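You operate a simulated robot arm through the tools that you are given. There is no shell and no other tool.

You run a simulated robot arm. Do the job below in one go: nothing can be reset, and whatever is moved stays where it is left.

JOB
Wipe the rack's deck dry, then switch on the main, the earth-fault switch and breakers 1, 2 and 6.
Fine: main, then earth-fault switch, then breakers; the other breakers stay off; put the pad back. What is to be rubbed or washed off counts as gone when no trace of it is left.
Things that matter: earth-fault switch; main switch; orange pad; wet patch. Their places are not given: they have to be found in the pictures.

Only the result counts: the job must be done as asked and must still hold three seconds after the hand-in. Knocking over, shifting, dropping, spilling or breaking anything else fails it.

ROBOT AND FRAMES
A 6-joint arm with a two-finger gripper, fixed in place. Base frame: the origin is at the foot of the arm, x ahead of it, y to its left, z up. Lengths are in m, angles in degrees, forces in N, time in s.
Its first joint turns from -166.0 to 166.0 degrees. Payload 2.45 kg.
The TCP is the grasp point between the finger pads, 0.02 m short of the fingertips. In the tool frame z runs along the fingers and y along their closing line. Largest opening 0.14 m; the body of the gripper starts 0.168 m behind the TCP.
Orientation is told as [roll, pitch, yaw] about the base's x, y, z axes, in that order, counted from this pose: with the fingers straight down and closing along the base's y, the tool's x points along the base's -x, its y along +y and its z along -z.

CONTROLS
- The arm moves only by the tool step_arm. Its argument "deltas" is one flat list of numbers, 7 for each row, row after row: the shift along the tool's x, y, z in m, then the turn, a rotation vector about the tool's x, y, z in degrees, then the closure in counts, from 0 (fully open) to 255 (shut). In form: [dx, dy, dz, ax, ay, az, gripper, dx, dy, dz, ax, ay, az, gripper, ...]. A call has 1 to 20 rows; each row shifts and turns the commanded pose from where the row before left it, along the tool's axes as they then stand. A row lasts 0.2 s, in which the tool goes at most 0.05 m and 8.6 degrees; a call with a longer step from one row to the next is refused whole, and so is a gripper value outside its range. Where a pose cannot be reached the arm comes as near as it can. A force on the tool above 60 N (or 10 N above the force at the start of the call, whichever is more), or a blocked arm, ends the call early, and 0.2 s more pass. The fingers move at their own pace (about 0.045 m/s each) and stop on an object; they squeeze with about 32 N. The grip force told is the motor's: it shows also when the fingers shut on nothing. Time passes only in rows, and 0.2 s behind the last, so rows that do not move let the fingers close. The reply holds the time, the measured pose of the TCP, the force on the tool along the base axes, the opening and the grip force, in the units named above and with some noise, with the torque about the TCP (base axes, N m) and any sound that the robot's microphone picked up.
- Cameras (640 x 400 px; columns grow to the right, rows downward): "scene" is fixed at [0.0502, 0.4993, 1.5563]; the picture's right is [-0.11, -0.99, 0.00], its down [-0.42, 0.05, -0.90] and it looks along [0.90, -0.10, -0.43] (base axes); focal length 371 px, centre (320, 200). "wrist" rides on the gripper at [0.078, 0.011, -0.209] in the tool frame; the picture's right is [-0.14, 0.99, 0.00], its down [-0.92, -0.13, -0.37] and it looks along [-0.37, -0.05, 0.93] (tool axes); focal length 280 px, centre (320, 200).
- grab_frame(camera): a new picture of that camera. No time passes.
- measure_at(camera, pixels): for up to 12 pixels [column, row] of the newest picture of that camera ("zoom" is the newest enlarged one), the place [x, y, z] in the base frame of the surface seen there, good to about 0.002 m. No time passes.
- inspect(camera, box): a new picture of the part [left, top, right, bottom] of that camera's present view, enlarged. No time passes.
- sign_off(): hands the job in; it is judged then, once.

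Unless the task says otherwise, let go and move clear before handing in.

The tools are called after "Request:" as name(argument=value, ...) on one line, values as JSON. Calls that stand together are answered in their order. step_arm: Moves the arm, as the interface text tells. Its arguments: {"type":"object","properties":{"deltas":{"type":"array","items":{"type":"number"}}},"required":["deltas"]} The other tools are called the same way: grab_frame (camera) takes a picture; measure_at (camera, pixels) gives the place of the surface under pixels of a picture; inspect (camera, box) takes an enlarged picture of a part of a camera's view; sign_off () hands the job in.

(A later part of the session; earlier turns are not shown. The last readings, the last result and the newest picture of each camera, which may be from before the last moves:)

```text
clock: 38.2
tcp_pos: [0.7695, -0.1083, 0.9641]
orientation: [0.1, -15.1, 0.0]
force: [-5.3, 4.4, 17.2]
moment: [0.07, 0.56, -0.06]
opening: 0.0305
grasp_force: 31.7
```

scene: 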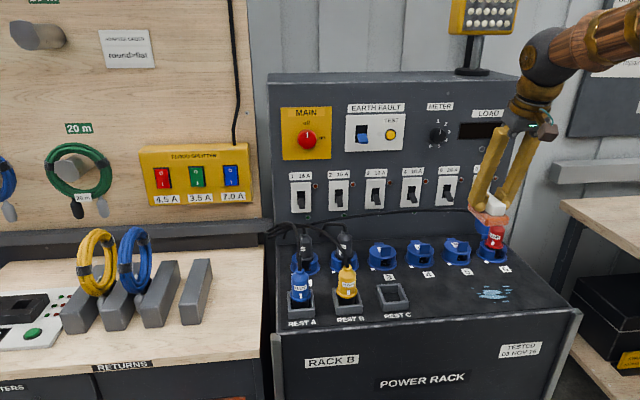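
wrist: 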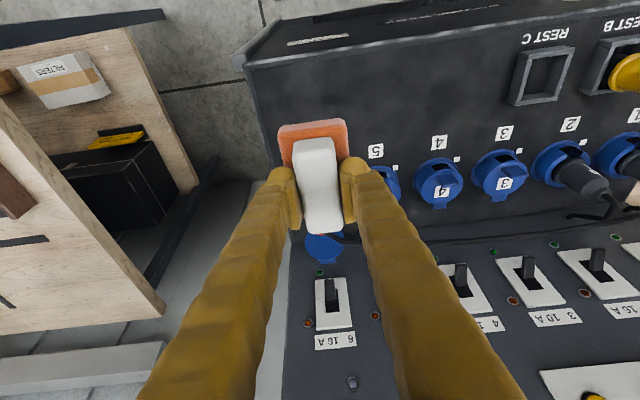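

The pad presses with about 17 N now. I'll sweep across the patch four times, two at this x and two shifted a little.

Request:
step_arm(deltas=[0, 0.01, 0, 0, 0, 0, 255, 0, 0.02, 0, 0, 0, 0, 255, 0, 0.02, 0, 0, 0, 0, 255, 0, 0.02, 0, 0, 0, 0, 255, 0, 0.02, 0, 0, 0, 0, 255, 0, 0.02, 0, 0, 0, 0, 255, 0, 0.02, 0, 0, 0, 0, 255, 0, 0.01, 0, 0, 0, 0, 255, 0, -0.01, 0, 0, 0, 0, 255, 0, -0.02, 0, 0, 0, 0, 255, 0, -0.02, 0, 0, 0, 0, 255, 0, -0.02, 0, 0, 0, 0, 255, 0, -0.02, 0, 0, 0, 0, 255, 0, -0.02, 0, 0, 0, 0, 255, 0, -0.02, 0, 0, 0, 0, 255, 0, -0.01, 0, 0, 0, 0, 255])

Request:
step_arm(deltas=[0.0097, 0, -0.0026, 0, 0, 0, 255, 0, 0.01, 0, 0, 0, 0, 255, 0, 0.02, 0, 0, 0, 0, 255, 0, 0.02, 0, 0, 0, 0, 255, 0, 0.02, 0, 0, 0, 0, 255, 0, 0.02, 0, 0, 0, 0, 255, 0, 0.02, 0, 0, 0, 0, 255, 0, 0.02, 0, 0, 0, 0, 255, 0, 0.01, 0, 0, 0, 0, 255])

```text
clock: 41.6
tcp_pos: [0.7668, -0.1083, 0.9633]
orientation: [0.1, -14.8, -0.1]
force: [-2.4, 2.1, 11.8]
moment: [-0.16, -0.05, -0.03]
opening: 0.0308
grasp_force: 31.5
```

```text
clock: 43.6
tcp_pos: [0.7591, 0.0329, 0.9637]
orientation: [0.1, -15.1, -0.2]
force: [-0.1, -6.2, 21.1]
moment: [-0.19, 0.13, 0.02]
opening: 0.0306
grasp_force: 31.7
```

Contact held through all passes (12–21 N). I'll lift and inspect the deck once more.

Request:
step_arm(deltas=[-0.005, 0, -0.0189, 0, 0, 0, 255, -0.0101, 0, -0.0378, 0, 0, 0, 255, -0.0101, 0, -0.0378, 0, 0, 0, 255, -0.0101, 0, -0.0378, 0, 0, 0, 255, -0.0101, 0, -0.0378, 0, 0, 0, 255, -0.0101, 0, -0.0378, 0, 0, 0, 255, -0.005, 0, -0.0189, 0, 0, 0, 255])

Request:
inspect(camera="scene", box=[440, 260, 560, 320])

Request:
grab_frame(camera="scene")

Request:
grab_frame(camera="wrist")

```text
clock: 45.2
tcp_pos: [0.7601, 0.0334, 1.1982]
orientation: [0.1, -15.0, 0.1]
force: [-0.7, -0.3, -0.2]
moment: [-0.01, 0.0, -0.01]
opening: 0.0307
grasp_force: 31.9
```

```text
5.33 times, centred on (500, 290) of scene
```

zoom: 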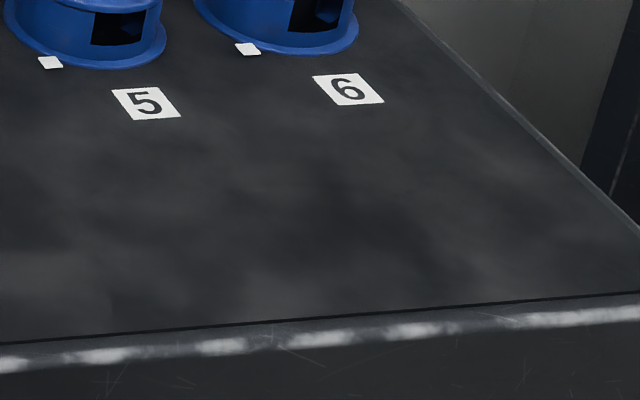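

```text
taken
```

scene: 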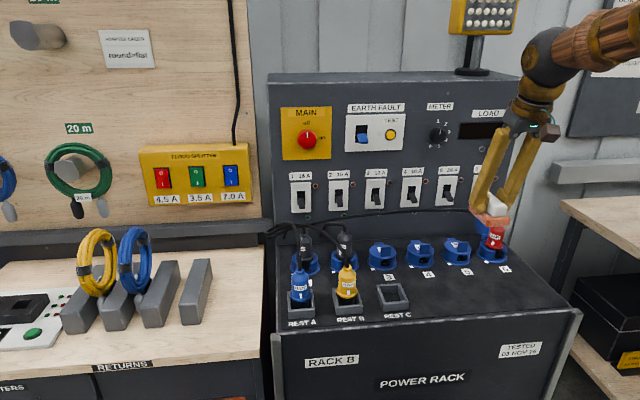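

```text
taken
```

wrist: 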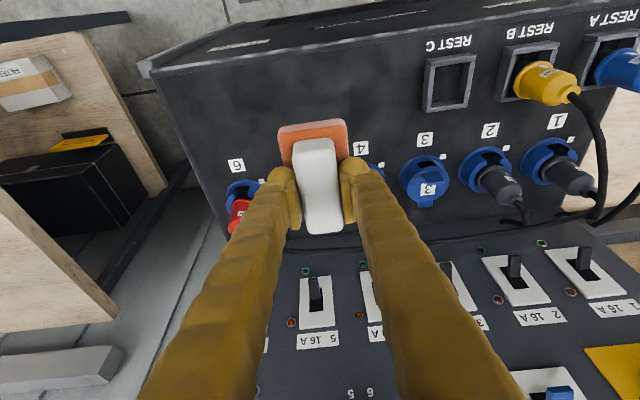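

The deck is dry and the pad still sits squarely in the grip. I'll carry it back at z=1.2 to above its first place (0.857,0.636).

Request:
step_arm(deltas=[-0.00338, 0.02148, 0.0009, 0, 0, 0, 255, -0.00676, 0.04296, 0.00181, 0, 0, 0, 255, -0.00676, 0.04296, 0.00181, 0, 0, 0, 255, -0.00676, 0.04296, 0.00181, 0, 0, 0, 255, -0.00676, 0.04296, 0.00181, 0, 0, 0, 255, -0.00676, 0.04296, 0.00181, 0, 0, 0, 255, -0.00676, 0.04296, 0.00181, 0, 0, 0, 255, -0.00676, 0.04296, 0.00181, 0, 0, 0, 255, -0.00676, 0.04296, 0.00181, 0, 0, 0, 255, -0.00676, 0.04296, 0.00181, 0, 0, 0, 255, -0.00676, 0.04296, 0.00181, 0, 0, 0, 255, -0.00676, 0.04296, 0.00181, 0, 0, 0, 255, -0.00676, 0.04296, 0.00181, 0, 0, 0, 255, -0.00676, 0.04296, 0.00181, 0, 0, 0, 255, -0.00338, 0.02148, 0.0009, 0, 0, 0, 255, 0, 0, 0, 0, 0, 0, 255])

Request:
grab_frame(camera="wrist")

```text
clock: 48.6
tcp_pos: [0.8568, 0.6344, 1.2005]
orientation: [0.1, -15.0, 0.1]
force: [0.2, 0.0, 0.3]
moment: [-0.04, 0.0, -0.01]
opening: 0.0306
grasp_force: 32.2
```

```text
taken
```

wrist: 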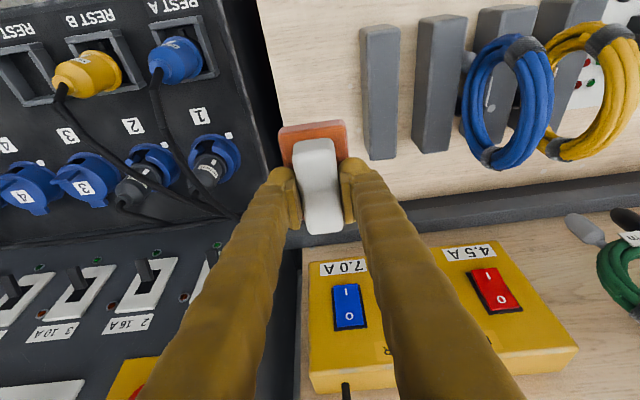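

I'll measure where the pad sits in the grip before setting it down.

Request:
measure_at(camera="wrist", pixels=[[314, 141], [323, 230], [314, 170], [322, 215], [283, 130], [343, 124], [310, 200], [300, 150]])

```text
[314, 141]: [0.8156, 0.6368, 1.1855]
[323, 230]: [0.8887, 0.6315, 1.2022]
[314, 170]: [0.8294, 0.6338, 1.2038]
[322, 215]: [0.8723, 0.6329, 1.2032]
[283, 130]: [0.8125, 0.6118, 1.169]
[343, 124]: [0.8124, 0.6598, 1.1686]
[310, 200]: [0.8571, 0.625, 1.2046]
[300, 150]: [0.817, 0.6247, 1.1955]
```

The pad is level and its centre is 4 mm short in x of its first place. I'll correct that and descend to about 1 cm above the bench.

Request:
step_arm(deltas=[0.00913, 0, 0.0363, 0, 0, 0, 255, 0.00913, 0, 0.0363, 0, 0, 0, 255, 0.00913, 0, 0.0363, 0, 0, 0, 255, 0.00913, 0, 0.0363, 0, 0, 0, 255, 0.00913, 0, 0.0363, 0, 0, 0, 255, 0.00913, 0, 0.0363, 0, 0, 0, 255, 0.00913, 0, 0.0363, 0, 0, 0, 255, 0, 0, 0, 0, 0, 0, 255])

Request:
step_arm(deltas=[0.00104, 0, 0.00386, 0, 0, 0, 255, 0.00104, 0, 0.00386, 0, 0, 0, 255])

```text
clock: 50.4
tcp_pos: [0.8616, 0.6336, 0.9373]
orientation: [0.2, -15.2, 0.0]
force: [0.4, 0.5, -0.4]
moment: [-0.06, 0.03, -0.01]
opening: 0.0305
grasp_force: 31.7
```

```text
clock: 51.0
tcp_pos: [0.8624, 0.6335, 0.9293]
orientation: [0.1, -15.0, 0.0]
force: [-0.3, 0.2, -1.5]
moment: [0.0, 0.01, 0.01]
opening: 0.0306
grasp_force: 31.8
```

Request:
step_arm(deltas=[0.00052, 0.001, 0.00193, 0, 0, 0, 255, 0.00026, 0, 0.00097, 0, 0, 0, 255])

Request:
step_arm(deltas=[0.00026, 0, 0.00097, 0, 0, 0, 255])

Request:
step_arm(deltas=[0.00026, 0, 0.00097, 0, 0, 0, 255])

```text
clock: 51.6
tcp_pos: [0.861, 0.6347, 0.9252]
orientation: [0.1, -14.9, 0.1]
force: [0.6, 0.3, -1.4]
moment: [0.02, -0.04, 0.0]
opening: 0.0307
grasp_force: 32.4
```

```text
clock: 52.0
tcp_pos: [0.8616, 0.6356, 0.9252]
orientation: [0.1, -14.9, -0.1]
force: [-0.4, 0.0, -0.5]
moment: [0.0, 0.02, 0.0]
opening: 0.0306
grasp_force: 32.0
```

```text
clock: 52.4
tcp_pos: [0.8614, 0.6348, 0.9248]
orientation: [0.2, -14.9, 0.0]
force: [1.3, 0.3, -0.8]
moment: [-0.01, 0.03, 0.03]
opening: 0.0304
grasp_force: 32.6
```

Request:
step_arm(deltas=[0.00026, 0, 0.00097, 0, 0, 0, 255])

Request:
step_arm(deltas=[0.00013, 0, 0.0005, 0, 0, 0, 255])

Request:
inspect(camera="scene", box=[195, 240, 275, 320])

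```text
clock: 52.8
tcp_pos: [0.8615, 0.6355, 0.9246]
orientation: [0.1, -15.1, -0.1]
force: [-1.8, -3.7, 10.6]
moment: [-0.16, 0.54, 0.06]
opening: 0.0307
grasp_force: 32.1
```

```text
clock: 53.2
tcp_pos: [0.8609, 0.636, 0.9251]
orientation: [0.3, -15.1, 0.0]
force: [1.5, -1.1, 15.3]
moment: [-0.1, 0.69, 0.08]
opening: 0.0307
grasp_force: 31.7
```

```text
5.00 times, centred on (235, 280) of scene
```

zoom: 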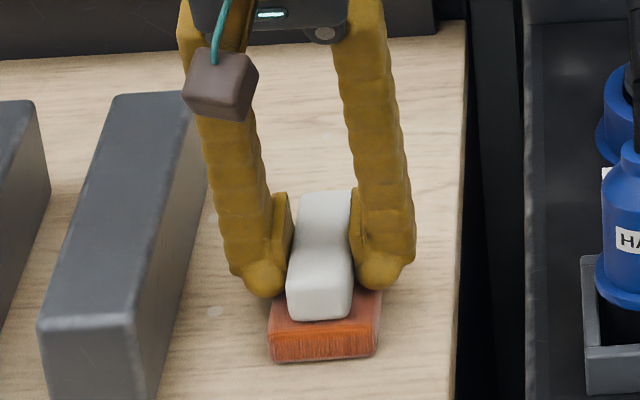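

The pad is on the bench (15 N up). I'll ease off half a millimetre and open the fingers.

Request:
step_arm(deltas=[-0.00013, 0, -0.0005, 0, 0, 0, 255, 0, 0, 0, 0, 0, 0, 190, 0, 0, 0, 0, 0, 0, 170, 0, 0, 0, 0, 0, 0, 145, 0, 0, 0, 0, 0, 0, 125, 0, 0, 0, 0, 0, 0, 115, 0, 0, 0, 0, 0, 0, 115])

Request:
grab_frame(camera="wrist")

```text
clock: 54.8
tcp_pos: [0.8611, 0.6351, 0.9237]
orientation: [0.1, -15.0, 0.1]
force: [0.4, -0.6, 0.8]
moment: [0.01, 0.0, 0.01]
opening: 0.0771
grasp_force: 0.0
```

```text
taken
```

wrist: 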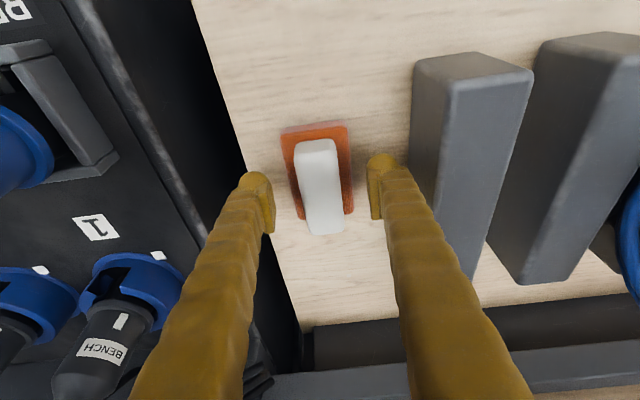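

The pad is released. I'll rise straight up and check its place.

Request:
step_arm(deltas=[-0.0052, 0, -0.0193, 0, 0, 0, 115, -0.0104, 0, -0.0386, 0, 0, 0, 115, -0.0104, 0, -0.0386, 0, 0, 0, 115, -0.0104, 0, -0.0386, 0, 0, 0, 115, -0.0104, 0, -0.0386, 0, 0, 0, 115, -0.0104, 0, -0.0386, 0, 0, 0, 115])

Request:
inspect(camera="scene", box=[215, 270, 263, 320])

```text
clock: 56.2
tcp_pos: [0.8612, 0.6339, 1.143]
orientation: [0.0, -15.0, -0.1]
force: [0.5, 0.3, -0.6]
moment: [0.0, -0.02, -0.01]
opening: 0.077
grasp_force: 0.0
```

```text
8.00 times, centred on (239, 295) of scene
```

zoom: 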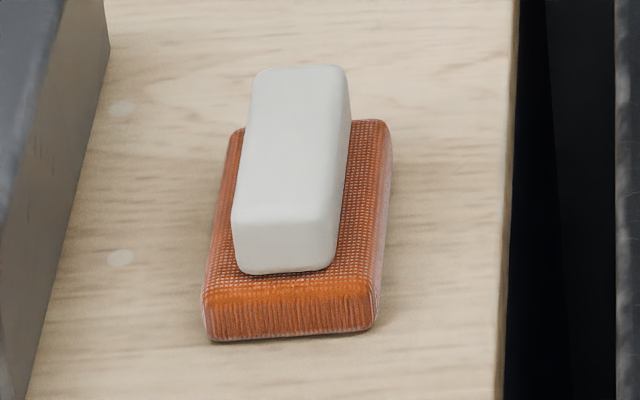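

The pad is back within about 2 mm of where it was. Next is the main knob at about (1.043,0.424,1.272): I'll move to (0.80,0.424,1.272) and tip the tool to point straight at the panel.

Request:
step_arm(deltas=[0.00425, -0.035, -0.0234, 0, 0, 0, 100, 0.00425, -0.035, -0.0234, 0, 0, 0, 100, 0.00425, -0.035, -0.0234, 0, 0, 0, 100, 0.00425, -0.035, -0.0234, 0, 0, 0, 100, 0.00425, -0.035, -0.0234, 0, 0, 0, 100, 0.00425, -0.035, -0.0234, 0, 0, 0, 100, 0, 0, 0, 0, -8.333, 0, 100, 0, 0, 0, 0, -8.333, 0, 100, 0, 0, 0, 0, -8.333, 0, 100, 0, 0, 0, 0, -8.333, 0, 100, 0, 0, 0, 0, -8.333, 0, 100, 0, 0, 0, 0, -8.333, 0, 100, 0, 0, 0, 0, -8.333, 0, 100, 0, 0, 0, 0, -8.333, 0, 100, 0, 0, 0, 0, -8.333, 0, 100, 0, 0, 0, 0, 0, 0, 100])

Request:
grab_frame(camera="wrist")

Request:
grab_frame(camera="scene")

```text
clock: 59.6
tcp_pos: [0.8005, 0.4247, 1.2724]
orientation: [121.8, -89.9, -121.8]
force: [-0.6, 0.1, -0.4]
moment: [0.04, 0.01, 0.0]
opening: 0.0849
grasp_force: 0.0
```

```text
taken
```

wrist: 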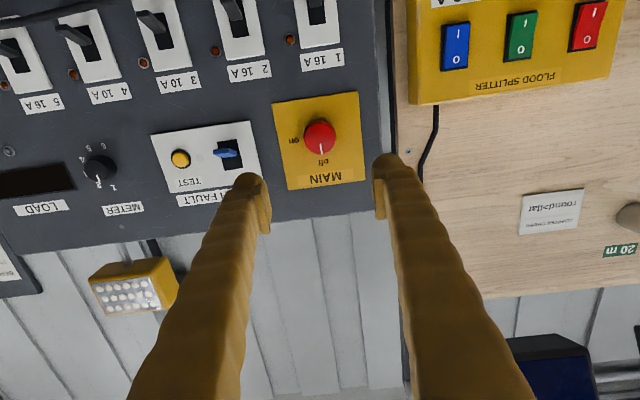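

```text
taken
```

scene: 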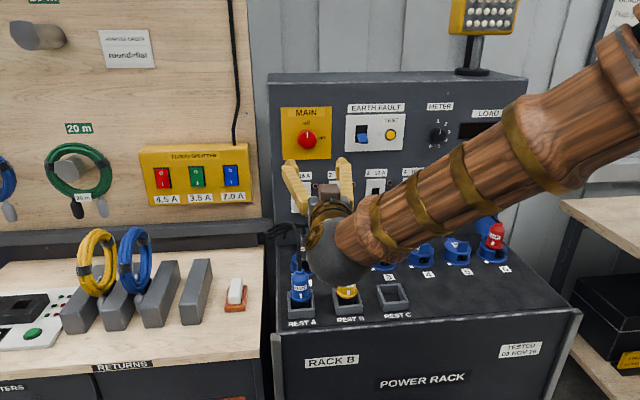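

The tool now points at the panel; the wrist picture (upside down) shows the red knob at (320,137) with its mark to "off". I'll look closer at it.

Request:
inspect(camera="wrist", box=[260, 85, 380, 195])

```text
3.64 times, centred on (320, 140) of wrist
```

zoom: 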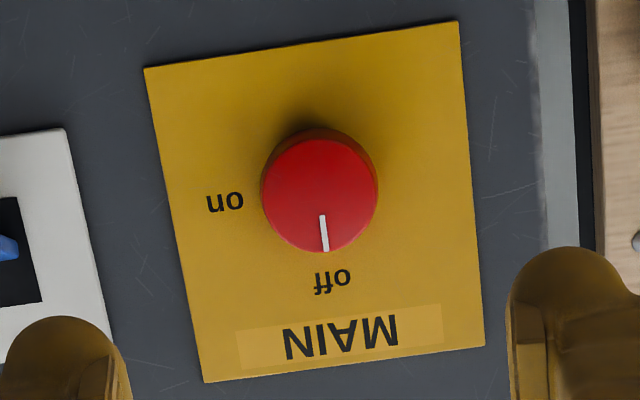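

Request:
measure_at(camera="zoom", pixels=[[320, 195], [268, 195], [370, 190], [320, 145], [325, 246], [318, 132], [250, 120], [400, 110], [420, 300], [220, 320], [520, 200], [90, 300]])

```text
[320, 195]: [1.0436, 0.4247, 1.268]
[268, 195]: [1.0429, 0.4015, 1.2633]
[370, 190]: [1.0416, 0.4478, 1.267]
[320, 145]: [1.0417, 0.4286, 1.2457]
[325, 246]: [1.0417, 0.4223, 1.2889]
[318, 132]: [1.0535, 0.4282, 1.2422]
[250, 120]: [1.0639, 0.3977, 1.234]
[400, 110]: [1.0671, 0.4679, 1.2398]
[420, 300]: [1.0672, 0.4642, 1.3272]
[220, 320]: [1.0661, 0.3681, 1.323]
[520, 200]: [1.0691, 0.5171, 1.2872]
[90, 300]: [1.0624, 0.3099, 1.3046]
```

The knob is 52 mm across, centred at (y 0.4247, z 1.268), face at x≈1.042, panel at 1.066. I'll advance with open fingers to x≈1.0, then check alignment.

Request:
step_arm(deltas=[0.0022, 0, 0.04, 0, 0, 0, 100, 0.0022, 0, 0.04, 0, 0, 0, 100, 0, 0, 0.04, 0, 0, 0, 100, 0, 0, 0.04, 0, 0, 0, 100, 0, 0, 0.04, 0, 0, 0, 100, 0, 0, 0, 0, 0, 0, 100])

Request:
grab_frame(camera="wrist")

```text
clock: 61.0
tcp_pos: [0.9999, 0.4261, 1.2677]
orientation: [96.8, -89.9, -96.7]
force: [0.1, -0.4, 0.6]
moment: [0.0, 0.0, 0.01]
opening: 0.0853
grasp_force: 0.1
```

```text
taken
```

wrist: 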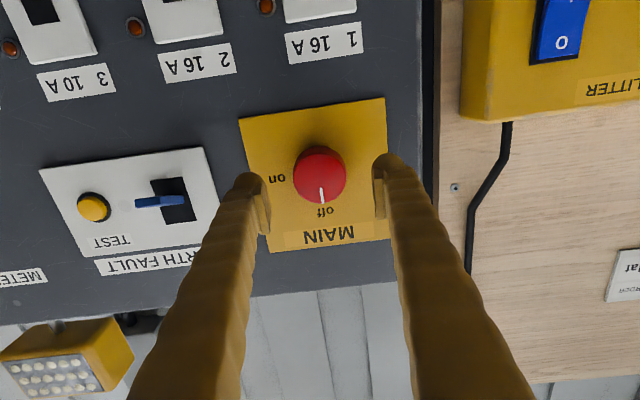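

The knob sits centred between the fingers (320,172). I'll go in 41 mm and close on it.

Request:
step_arm(deltas=[0, -0.0007, 0.02, 0, 0, 0, 100, 0, 0, 0.015, 0, 0, 0, 100, 0, 0, 0.006, 0, 0, 0, 100, 0, 0, 0, 0, 0, 0, 150, 0, 0, 0, 0, 0, 0, 200, 0, 0, 0, 0, 0, 0, 255, 0, 0, 0, 0, 0, 0, 255])

Request:
grab_frame(camera="wrist")

```text
clock: 62.6
tcp_pos: [1.0409, 0.424, 1.2676]
orientation: [98.5, -89.9, -98.5]
force: [2.5, 9.3, 0.7]
moment: [0.01, -0.01, 0.11]
opening: 0.0505
grasp_force: 38.7
```

```text
taken
```

wrist: 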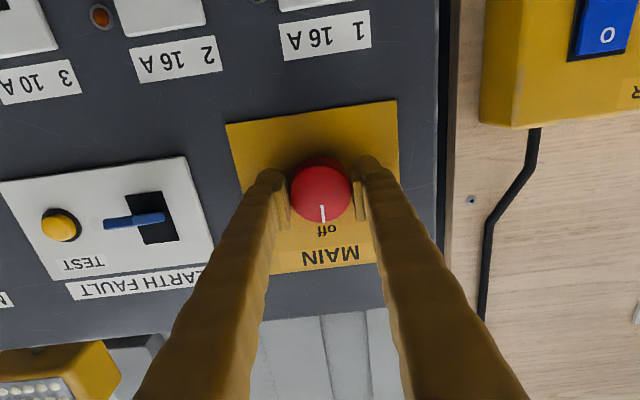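

The knob is gripped (opening 0.0505); a side force of 9 N suggests 1 mm off-centre in y. I'll shift +1 mm and begin the turn about the tool's z, 24° first.

Request:
step_arm(deltas=[0, 0.001, 0, 0, 0, 0, 255, 0, 0, 0, 0, 0, 6, 255, 0, 0, 0, 0, 0, 6, 255, 0, 0, 0, 0, 0, 6, 255, 0, 0, 0, 0, 0, 6, 255])

Request:
grab_frame(camera="wrist")

Request:
inspect(camera="scene", box=[265, 90, 365, 190])

```text
clock: 63.8
tcp_pos: [1.0409, 0.4253, 1.2675]
orientation: [90.0, -65.8, -90.0]
force: [7.3, 4.6, 0.7]
moment: [-0.02, -0.05, 0.06]
opening: 0.0503
grasp_force: 45.0
```

```text
taken
```

wrist: 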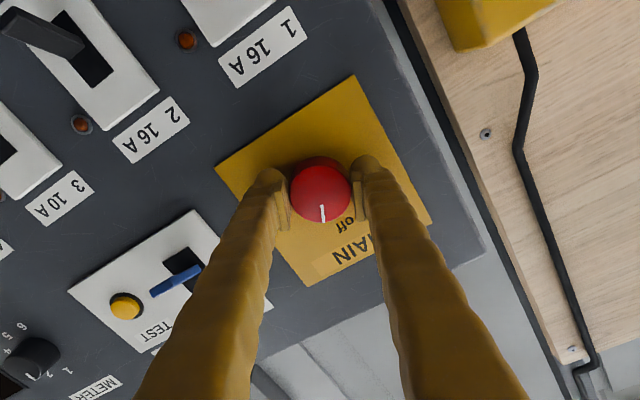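

```text
4.00 times, centred on (315, 140) of scene
```

zoom: 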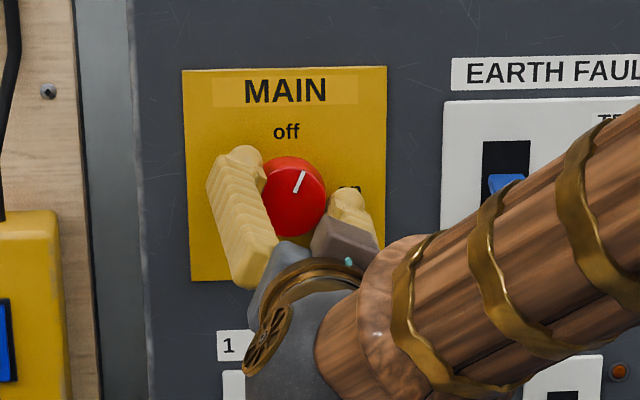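

The knob's mark turned with the grip toward "on" (zoom 300,182). I'll turn the remaining 66°.

Request:
step_arm(deltas=[0, 0, 0, 0, 0, 6, 255, 0, 0, 0, 0, 0, 6, 255, 0, 0, 0, 0, 0, 6, 255, 0, 0, 0, 0, 0, 6, 255, 0, 0, 0, 0, 0, 6, 255, 0, 0, 0, 0, 0, 6, 255, 0, 0, 0, 0, 0, 6, 255, 0, 0, 0, 0, 0, 6, 255])

Request:
inspect(camera="scene", box=[265, 90, 365, 190])

```text
clock: 64.3
tcp_pos: [1.0427, 0.4253, 1.2685]
orientation: [88.1, -59.1, -89.3]
force: [-4.7, -7.8, -0.1]
moment: [-0.02, -0.12, -0.26]
opening: 0.0506
grasp_force: 45.5
out of reach, approached as far as the arm can: row 1, 2
stopped in row 2: the force on the tool passed its limit at 92 N (the readings are from after the stop); the commanded pose is now the measured one
```

```text
4.00 times, centred on (315, 140) of scene
```

zoom: 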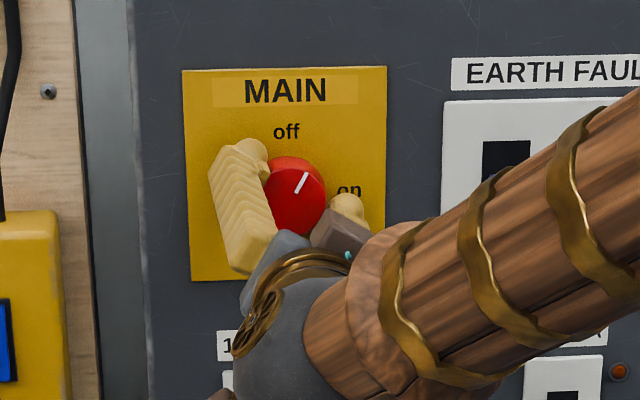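

The arm ran out of wrist turn at about 30° (stopped by force), with the knob part-way. I'll open the fingers to regrip from a turned-back angle.

Request:
step_arm(deltas=[0, 0, 0, 0, 0, 0, 200, 0, 0, 0, 0, 0, 0, 150, 0, 0, 0, 0, 0, 0, 100, 0, 0, 0, 0, 0, 0, 90, 0, 0, 0, 0, 0, 0, 90])

Request:
inspect(camera="scene", box=[265, 90, 365, 190])

```text
clock: 65.5
tcp_pos: [1.0427, 0.426, 1.2682]
orientation: [88.1, -59.0, -89.3]
force: [0.5, 0.8, 1.4]
moment: [0.0, 0.01, 0.02]
opening: 0.0904
grasp_force: 0.0
```

```text
4.00 times, centred on (315, 140) of scene
```

zoom: 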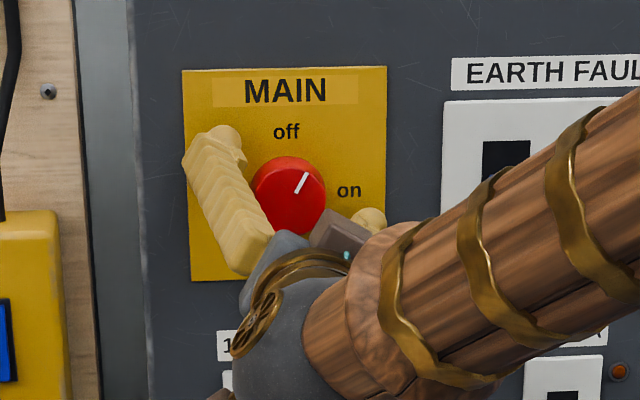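

The mark stays at about 30°. I'll pull back 5 cm, straighten, and turn the tool back by 83°.

Request:
step_arm(deltas=[0, 0, -0.025, 0, 0, 0, 90, 0, 0, -0.025, 0, 0, 0, 90, 0, 0, 0, -1.3, -0.36, -4, 90, 0, 0, 0, 0, 0, -8.3, 90, 0, 0, 0, 0, 0, -8.3, 90, 0, 0, 0, 0, 0, -8.3, 90, 0, 0, 0, 0, 0, -8.3, 90, 0, 0, 0, 0, 0, -8.3, 90, 0, 0, 0, 0, 0, -8.3, 90, 0, 0, 0, 0, 0, -8.3, 90, 0, 0, 0, 0, 0, -8.3, 90, 0, 0, 0, 0, 0, -8.3, 90, 0, 0, 0, 0, 0, -4, 90, 0, 0, 0, 0, 0, 0, 90])

Request:
grab_frame(camera="scene")

Request:
grab_frame(camera="wrist")

```text
clock: 68.5
tcp_pos: [0.9933, 0.4265, 1.2694]
orientation: [-89.8, -38.1, 89.9]
force: [0.3, 0.4, 0.3]
moment: [0.0, -0.02, 0.0]
opening: 0.0904
grasp_force: 0.1
```

```text
taken
```

scene: 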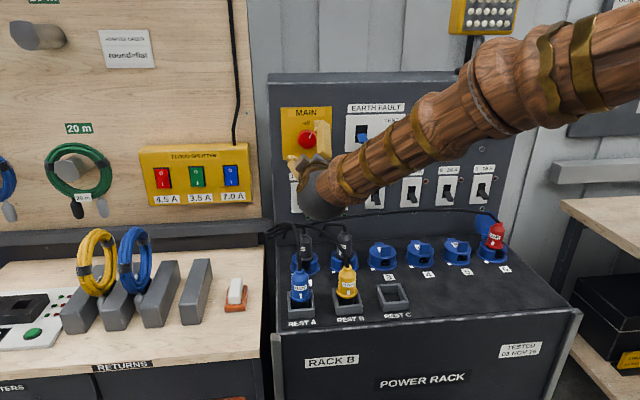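

```text
taken
```

wrist: 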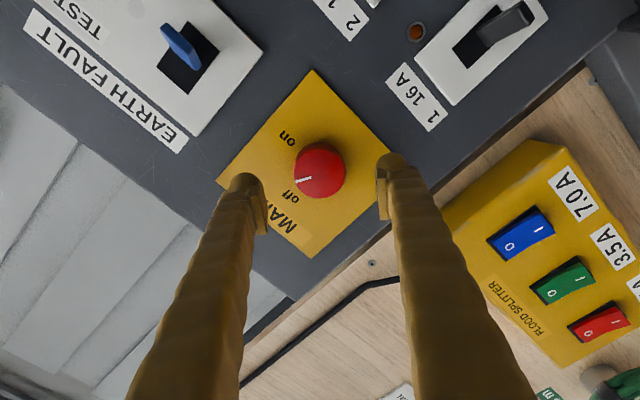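

The tool is now turned to -52° with the knob between the fingers (320,170), leaving room for over 60° of turn. I'll advance 48 mm and grip again.

Request:
step_arm(deltas=[0.0017, 0.0002, 0.02, 0, 0, 0, 90, 0, 0, 0.02, 0, 0, 0, 90, 0, 0, 0.008, 0, 0, 0, 90, 0, 0, 0, 0, 0, 0, 150, 0, 0, 0, 0, 0, 0, 200, 0, 0, 0, 0, 0, 0, 255, 0, 0, 0, 0, 0, 0, 255])

```text
clock: 70.1
tcp_pos: [1.0406, 0.4259, 1.2685]
orientation: [-90.1, -38.1, 89.9]
force: [3.5, -3.7, 5.6]
moment: [0.03, -0.04, -0.07]
opening: 0.0503
grasp_force: 35.0
```

The knob is gripped again with small side forces. I'll turn +62° about the tool's z.

Request:
step_arm(deltas=[0, 0, 0, 0, 0, 6, 255, 0, 0, 0, 0, 0, 6, 255, 0, 0, 0, 0, 0, 6, 255, 0, 0, 0, 0, 0, 6, 255, 0, 0, 0, 0, 0, 6, 255, 0, 0, 0, 0, 0, 6, 255, 0, 0, 0, 0, 0, 6, 255, 0, 0, 0, 0, 0, 6, 255, 0, 0, 0, 0, 0, 6, 255])

Request:
grab_frame(camera="wrist")

Request:
inspect(camera="scene", box=[265, 90, 365, 190])

```text
clock: 72.1
tcp_pos: [1.0397, 0.4251, 1.2696]
orientation: [89.3, -87.6, -89.3]
force: [2.4, -7.8, 18.7]
moment: [0.05, -0.34, -0.16]
opening: 0.0497
grasp_force: 45.2
```

```text
taken
```

wrist: 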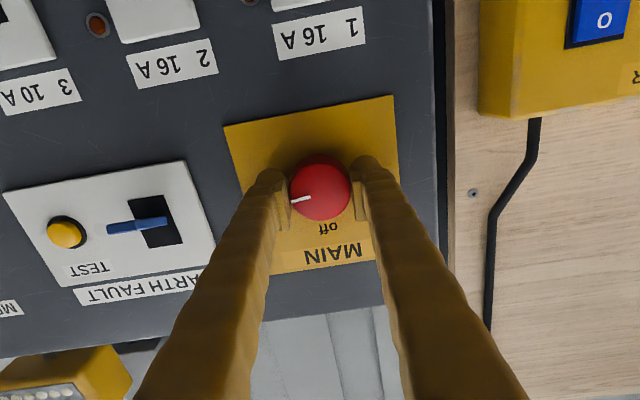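

```text
4.00 times, centred on (315, 140) of scene
```

zoom: 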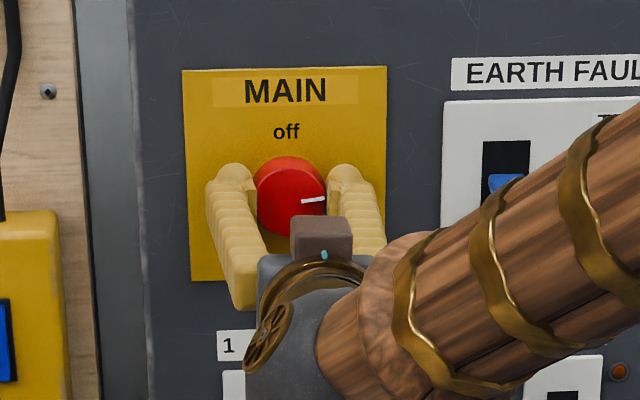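

The mark now points nearly to "on" (zoom 314,200), about 84°. I'll turn another 8° in small rows.

Request:
step_arm(deltas=[0, 0, 0, 0, 0, 3, 255, 0, 0, 0, 0, 0, 3, 255, 0, 0, 0, 0, 0, 2, 255])

Request:
grab_frame(camera="wrist")

Request:
inspect(camera="scene", box=[265, 90, 365, 190])

```text
clock: 72.9
tcp_pos: [1.0404, 0.4259, 1.2683]
orientation: [89.6, -79.8, -89.6]
force: [0.6, -12.8, 17.8]
moment: [-0.21, -0.16, -0.15]
opening: 0.0496
grasp_force: 45.1
```

```text
taken
```

wrist: 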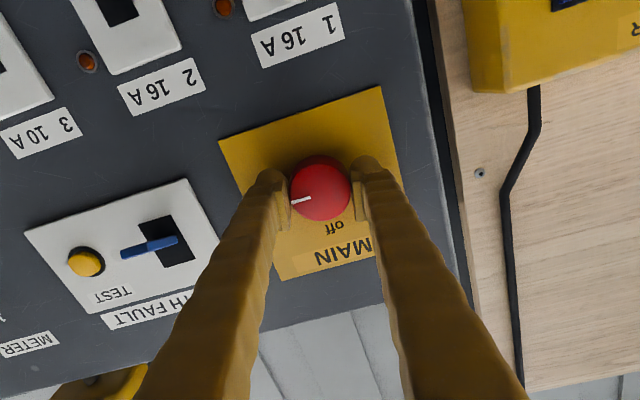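

```text
4.00 times, centred on (315, 140) of scene
```

zoom: 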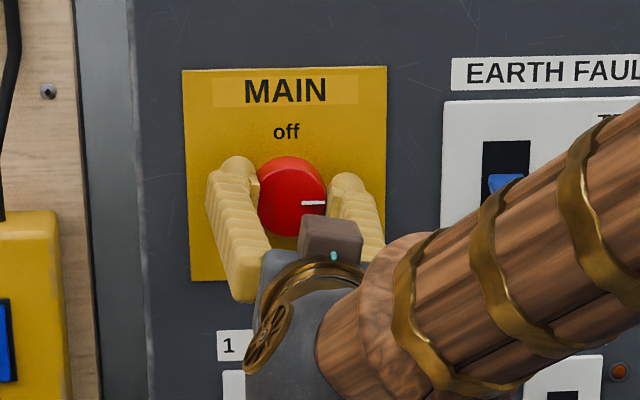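

The mark now looks about level with "on". I'll measure the mark's ends to get its exact angle.

Request:
inspect(camera="scene", box=[300, 120, 350, 160])

```text
10.00 times, centred on (325, 140) of scene
```

zoom: 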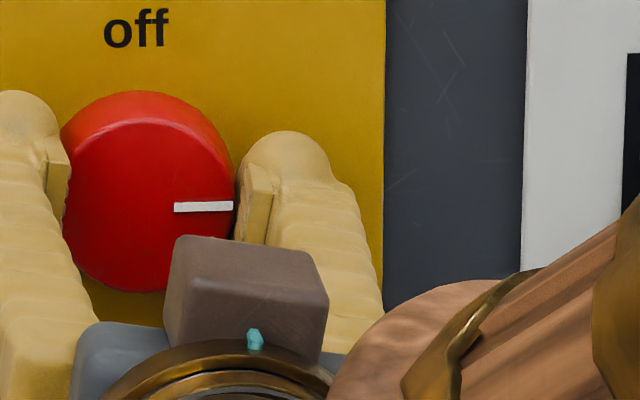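

Request:
measure_at(camera="zoom", pixels=[[178, 208], [230, 206], [146, 200], [204, 207]])

Request:
measure_at(camera="scene", pixels=[[291, 112], [325, 112]])

```text
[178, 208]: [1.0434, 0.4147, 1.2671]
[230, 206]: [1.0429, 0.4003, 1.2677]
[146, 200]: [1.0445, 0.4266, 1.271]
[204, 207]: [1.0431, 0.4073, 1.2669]
```

```text
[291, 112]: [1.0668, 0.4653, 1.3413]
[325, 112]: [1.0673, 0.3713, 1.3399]
```

The mark is level (z 1.267 at both ends, beside centre z 1.268), so the main is at "on". I'll release, back off and check.

Request:
step_arm(deltas=[0, 0, 0, 0, 0, 0, 200, 0, 0, 0, 0, 0, 0, 150, 0, 0, 0, 0, 0, 0, 100, 0, 0, 0, 0, 0, 0, 90, 0, 0, 0, 0, 0, 0, 90, 0, 0, -0.04, 0, 0, 0, 90, 0, 0, -0.05, 0, 0, 0, 90, 0, 0, -0.05, 0, 0, 0, 90, 0, 0, -0.05, 0, 0, 0, 90])

Request:
grab_frame(camera="wrist")

Request:
inspect(camera="scene", box=[265, 70, 525, 232])

```text
clock: 74.9
tcp_pos: [0.8516, 0.4266, 1.2666]
orientation: [89.4, -79.8, -89.5]
force: [0.6, 0.2, 0.9]
moment: [0.0, -0.07, 0.01]
opening: 0.0907
grasp_force: 0.0
```

```text
taken
```

wrist: 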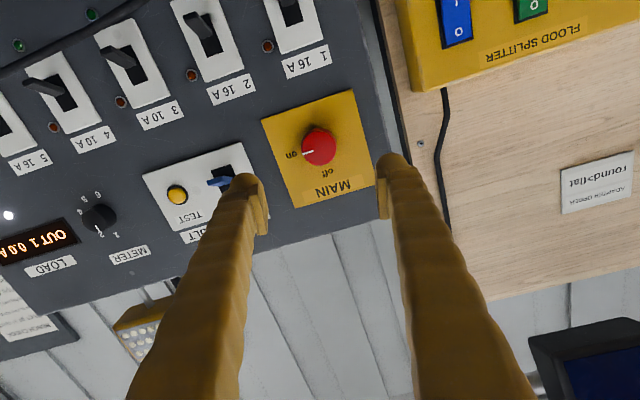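

```text
2.46 times, centred on (395, 151) of scene
```

zoom: 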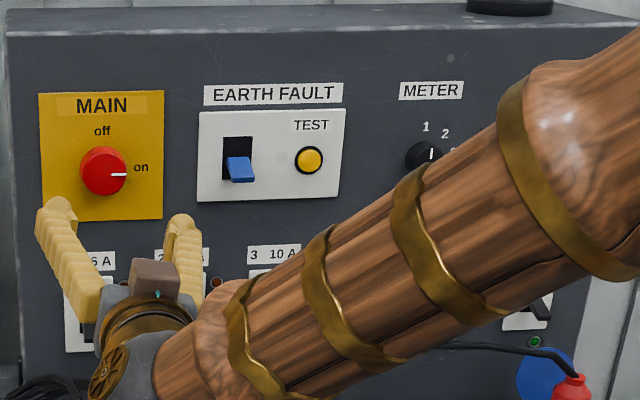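

Main is on: the load display is lit ("OUT1 0.0A") and the knob points to "on". Next the earth-fault lever; I'll measure it and the breakers' levers in detail.

Request:
inspect(camera="scene", box=[340, 115, 410, 160])

```text
8.89 times, centred on (375, 138) of scene
```

zoom: 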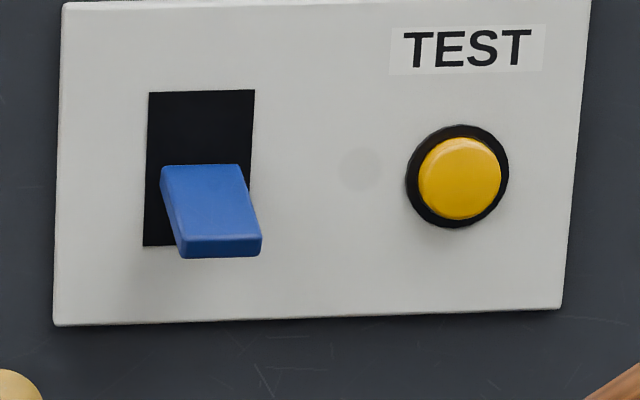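

Request:
measure_at(camera="zoom", pixels=[[165, 172], [235, 170], [180, 235], [258, 235], [185, 252], [258, 250], [145, 243], [250, 92], [150, 95], [460, 175], [100, 290], [350, 280]])

```text
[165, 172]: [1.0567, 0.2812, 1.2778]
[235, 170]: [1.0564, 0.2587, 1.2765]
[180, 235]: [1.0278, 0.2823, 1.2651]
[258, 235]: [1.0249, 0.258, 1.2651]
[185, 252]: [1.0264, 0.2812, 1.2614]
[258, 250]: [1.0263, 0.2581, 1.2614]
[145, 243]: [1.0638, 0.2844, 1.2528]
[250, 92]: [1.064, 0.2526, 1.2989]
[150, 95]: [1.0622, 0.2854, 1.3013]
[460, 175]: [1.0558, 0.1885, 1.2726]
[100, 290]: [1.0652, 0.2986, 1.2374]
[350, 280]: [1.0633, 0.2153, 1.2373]
```

The blue lever runs from (1.057, z 1.277) down to its tip (1.026, z 1.262), y 0.257–0.283. I'll level the tool, close the fingers, and move to below the lever at (y 0.27, z 1.228), still in front of the panel.

Request:
step_arm(deltas=[0, 0, 0, 0, 0, -5, 120, 0, 0, 0, 0, 0, -5.2, 160, 0.00965, -0.03915, 0, 0, 0, 0, 200, 0.00965, -0.03915, 0, 0, 0, 0, 255, 0.00965, -0.03915, 0, 0, 0, 0, 255, 0.00965, -0.03915, 0, 0, 0, 0, 255, 0, 0, 0.045, 0, 0, 0, 255, 0, 0, 0.045, 0, 0, 0, 255, 0, 0, 0.045, 0, 0, 0, 255, 0, 0, 0, 0, 0, 0, 255])

Request:
grab_frame(camera="wrist")

Request:
grab_frame(camera="scene")

```text
clock: 77.1
tcp_pos: [0.9866, 0.269, 1.2315]
orientation: [-33.9, -89.9, 33.9]
force: [-0.3, 0.2, -0.3]
moment: [-0.02, -0.01, -0.01]
opening: 0.0
grasp_force: 29.5
```

```text
taken
```

wrist: 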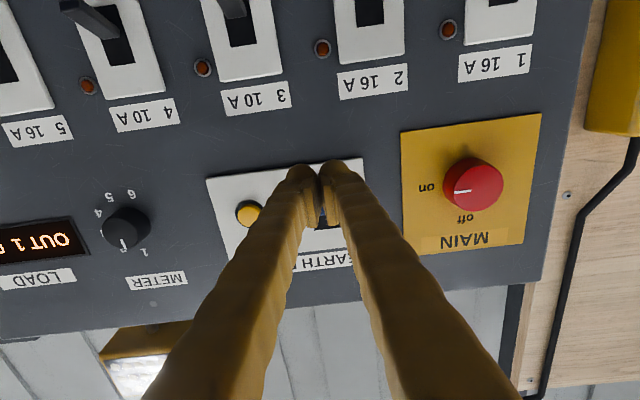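

```text
taken
```

scene: 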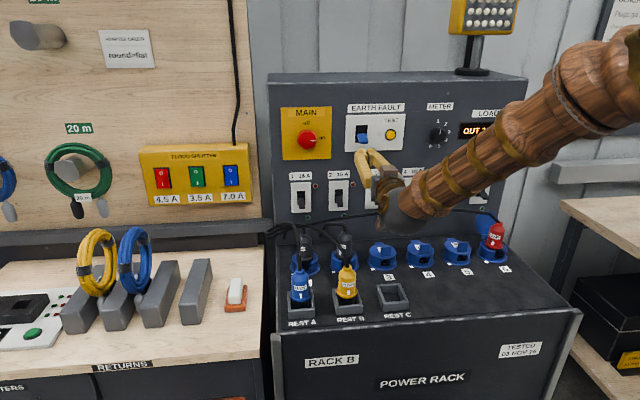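

The closed fingers are in front, just below the lever. I'll drop 4 mm, advance 38 mm so the tips are under the lever, and check for contact.

Request:
step_arm(deltas=[0.004, 0.001, 0.019, 0, 0, 0, 255, 0, 0, 0.019, 0, 0, 0, 255, 0, 0, 0, 0, 0, 0, 255])

Request:
inspect(camera="scene", box=[330, 100, 420, 170])

```text
clock: 77.9
tcp_pos: [1.0243, 0.269, 1.2252]
orientation: [-30.9, -89.9, 31.1]
force: [0.3, 0.6, 0.2]
moment: [0.03, 0.02, 0.01]
opening: 0.0
grasp_force: 29.3
```

```text
5.71 times, centred on (375, 135) of scene
```

zoom: 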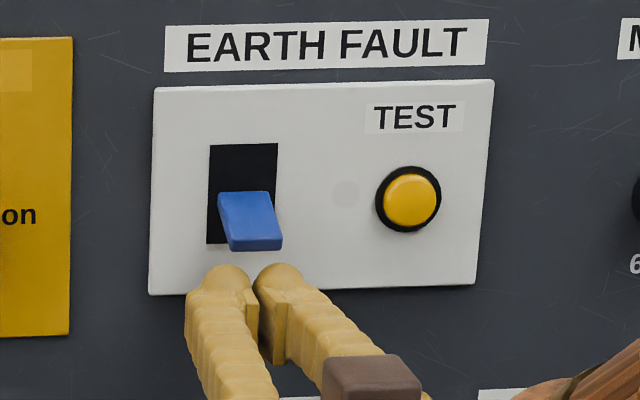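

The tips are right below the blue lever without contact. I'll push up in 6 mm rows.

Request:
step_arm(deltas=[-0.006, 0, 0, 0, 0, 0, 255, -0.006, 0, 0, 0, 0, 0, 255, -0.006, 0, 0, 0, 0, 0, 255, -0.006, 0, 0, 0, 0, 0, 255, -0.006, 0, 0, 0, 0, 0, 255])

Request:
inspect(camera="scene", box=[330, 100, 420, 170])

```text
clock: 79.1
tcp_pos: [1.0239, 0.2692, 1.256]
orientation: [-15.8, -89.9, 15.9]
force: [-0.1, 0.1, 0.1]
moment: [-0.02, 0.03, 0.01]
opening: 0.0
grasp_force: 29.6
```

```text
5.71 times, centred on (375, 135) of scene
```

zoom: 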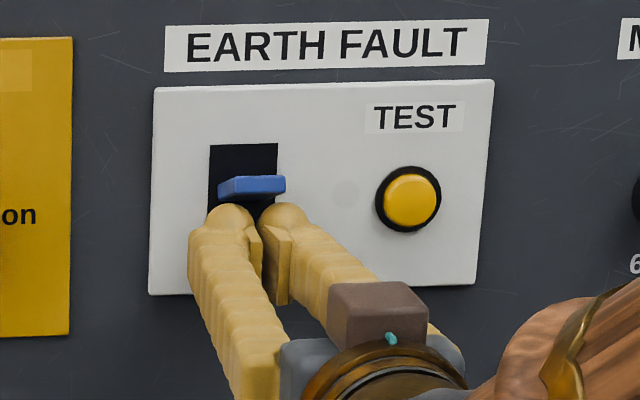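

The lever has flipped up and no force remains. I'll pull straight back and check it stays.

Request:
step_arm(deltas=[0.006, 0, -0.01, 0, 0, 0, 255, 0.006, 0, -0.04, 0, 0, 0, 255, 0.01, 0, -0.04, 0, 0, 0, 255, 0.04, 0, -0.02, 0, 0, 0, 255])

Request:
inspect(camera="scene", box=[330, 100, 420, 170])

Request:
grab_frame(camera="scene")

Request:
grab_frame(camera="wrist")

```text
clock: 80.1
tcp_pos: [0.9141, 0.27, 1.1911]
orientation: [-40.6, -89.9, 40.5]
force: [0.2, -0.1, 0.2]
moment: [0.04, -0.02, 0.0]
opening: 0.0
grasp_force: 28.9
```

```text
5.71 times, centred on (375, 135) of scene
```

zoom: 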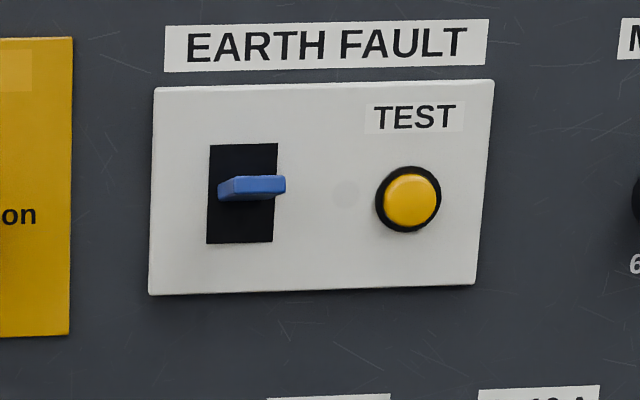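

```text
taken
```

scene: 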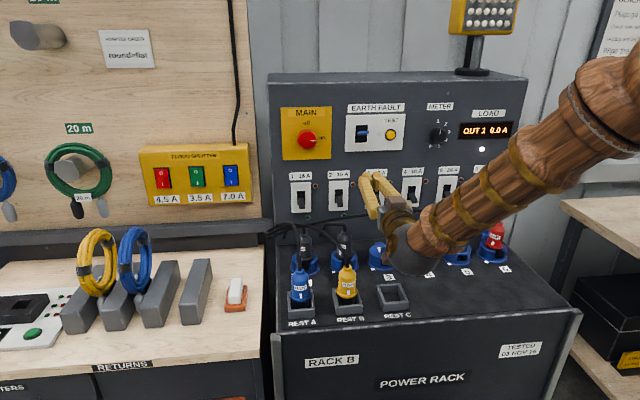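

```text
taken
```

wrist: 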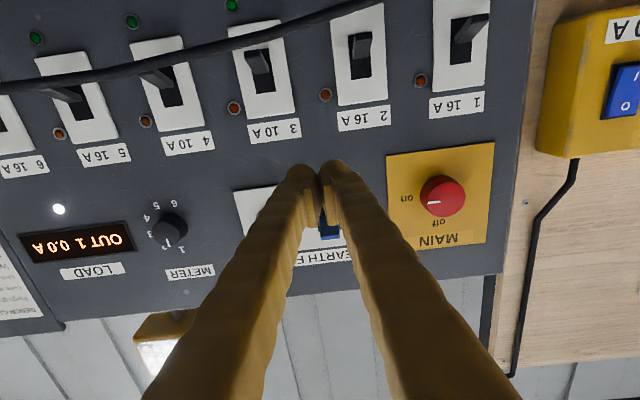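

The lever now points outward and up. I'll measure its tip to be sure it is fully over.

Request:
inspect(camera="scene", box=[340, 115, 410, 160])

Request:
measure_at(camera="zoom", pixels=[[180, 150], [240, 150], [255, 142], [200, 138], [220, 157]])

```text
8.89 times, centred on (375, 138) of scene
```

zoom: 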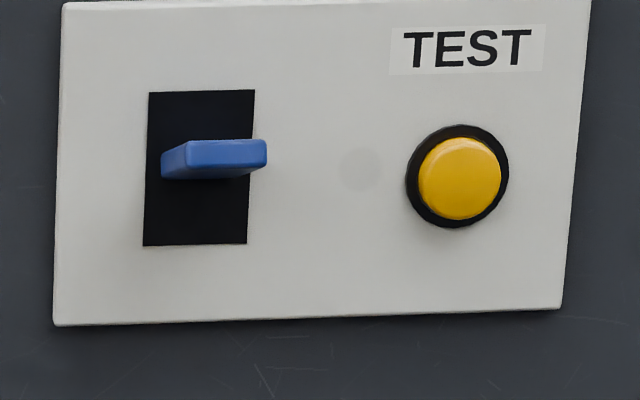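

```text
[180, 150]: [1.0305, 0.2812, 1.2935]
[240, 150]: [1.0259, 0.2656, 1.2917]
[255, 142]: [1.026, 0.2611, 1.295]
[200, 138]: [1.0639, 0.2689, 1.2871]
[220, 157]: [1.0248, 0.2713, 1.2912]
```

Earth-fault lever tip is now at z 1.293 (was 1.263), fully up. Next I'll look at the breakers and the cable in front of them.

Request:
inspect(camera="scene", box=[275, 160, 375, 240])

Request:
measure_at(camera="zoom", pixels=[[150, 195], [180, 190], [150, 255], [175, 250], [165, 205], [140, 275], [335, 190], [365, 190], [350, 245], [400, 290], [250, 310], [320, 300]])

```text
5.00 times, centred on (325, 200) of scene
```

zoom: 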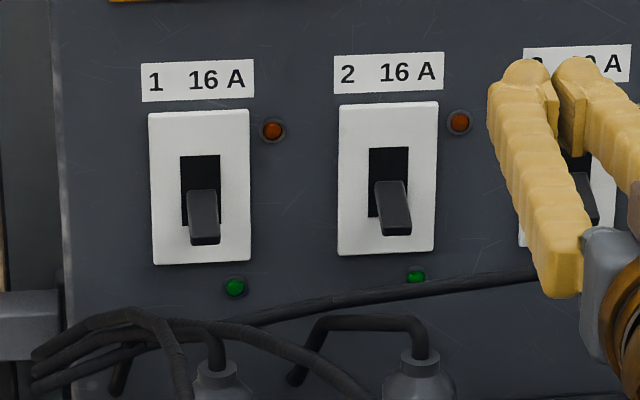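

```text
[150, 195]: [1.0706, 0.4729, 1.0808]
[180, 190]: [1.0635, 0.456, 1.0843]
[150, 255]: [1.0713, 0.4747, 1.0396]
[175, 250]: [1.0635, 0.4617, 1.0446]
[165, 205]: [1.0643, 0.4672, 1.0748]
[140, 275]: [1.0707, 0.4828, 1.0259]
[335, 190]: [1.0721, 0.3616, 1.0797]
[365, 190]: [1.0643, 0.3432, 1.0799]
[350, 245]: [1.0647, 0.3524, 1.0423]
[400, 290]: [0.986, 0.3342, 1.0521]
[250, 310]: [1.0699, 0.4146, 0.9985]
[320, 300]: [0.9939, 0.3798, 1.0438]
```

The breakers' levers hang down, and the red plug's cable runs in front of the panel at x≈0.99, z≈1.05, just below the levers, so pushing from below would hit it. I'll measure levers, cables and plug tops in more detail.

Request:
inspect(camera="scene", box=[285, 180, 325, 220])

Request:
measure_at(camera="zoom", pixels=[[307, 145], [360, 145], [315, 232], [365, 230], [315, 248], [365, 245], [295, 60], [370, 55], [290, 230], [240, 100], [420, 270], [340, 190]])

```text
10.00 times, centred on (305, 200) of scene
```

zoom: 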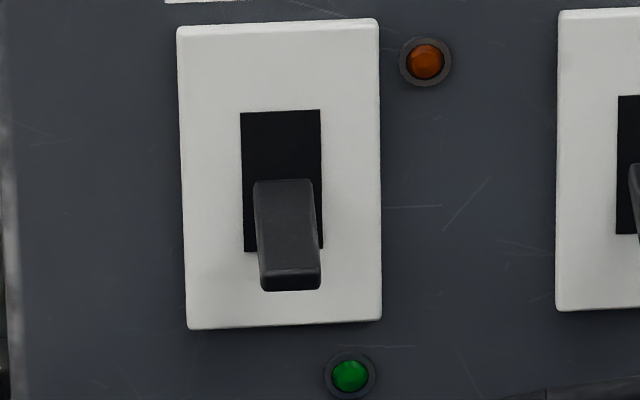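

```text
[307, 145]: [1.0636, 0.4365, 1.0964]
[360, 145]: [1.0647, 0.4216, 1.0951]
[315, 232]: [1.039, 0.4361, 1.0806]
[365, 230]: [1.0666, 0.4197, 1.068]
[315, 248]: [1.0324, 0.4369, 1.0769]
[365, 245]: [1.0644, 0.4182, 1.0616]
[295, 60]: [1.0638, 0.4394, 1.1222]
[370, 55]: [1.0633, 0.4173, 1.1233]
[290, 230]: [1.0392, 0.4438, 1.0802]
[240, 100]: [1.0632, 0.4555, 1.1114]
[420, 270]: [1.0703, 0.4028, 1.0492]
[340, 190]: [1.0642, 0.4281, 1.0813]
```

Request:
measure_at(camera="zoom", pixels=[[258, 190], [312, 188], [262, 265], [317, 262], [264, 284], [317, 282], [290, 274], [285, 186], [245, 115], [318, 240], [246, 250]])

Request:
inspect(camera="scene", box=[260, 200, 380, 300])

```text
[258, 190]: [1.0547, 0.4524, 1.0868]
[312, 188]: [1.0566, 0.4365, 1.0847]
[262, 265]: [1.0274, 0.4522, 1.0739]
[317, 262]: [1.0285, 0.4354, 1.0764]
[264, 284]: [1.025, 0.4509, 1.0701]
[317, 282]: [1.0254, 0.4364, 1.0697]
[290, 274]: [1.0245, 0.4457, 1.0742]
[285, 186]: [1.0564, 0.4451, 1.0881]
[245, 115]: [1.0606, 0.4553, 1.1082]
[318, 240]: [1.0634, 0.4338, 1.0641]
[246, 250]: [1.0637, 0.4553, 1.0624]
```

```text
4.00 times, centred on (320, 250) of scene
```

zoom: 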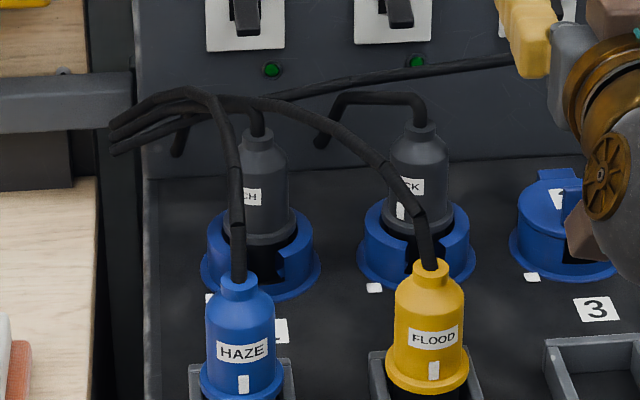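

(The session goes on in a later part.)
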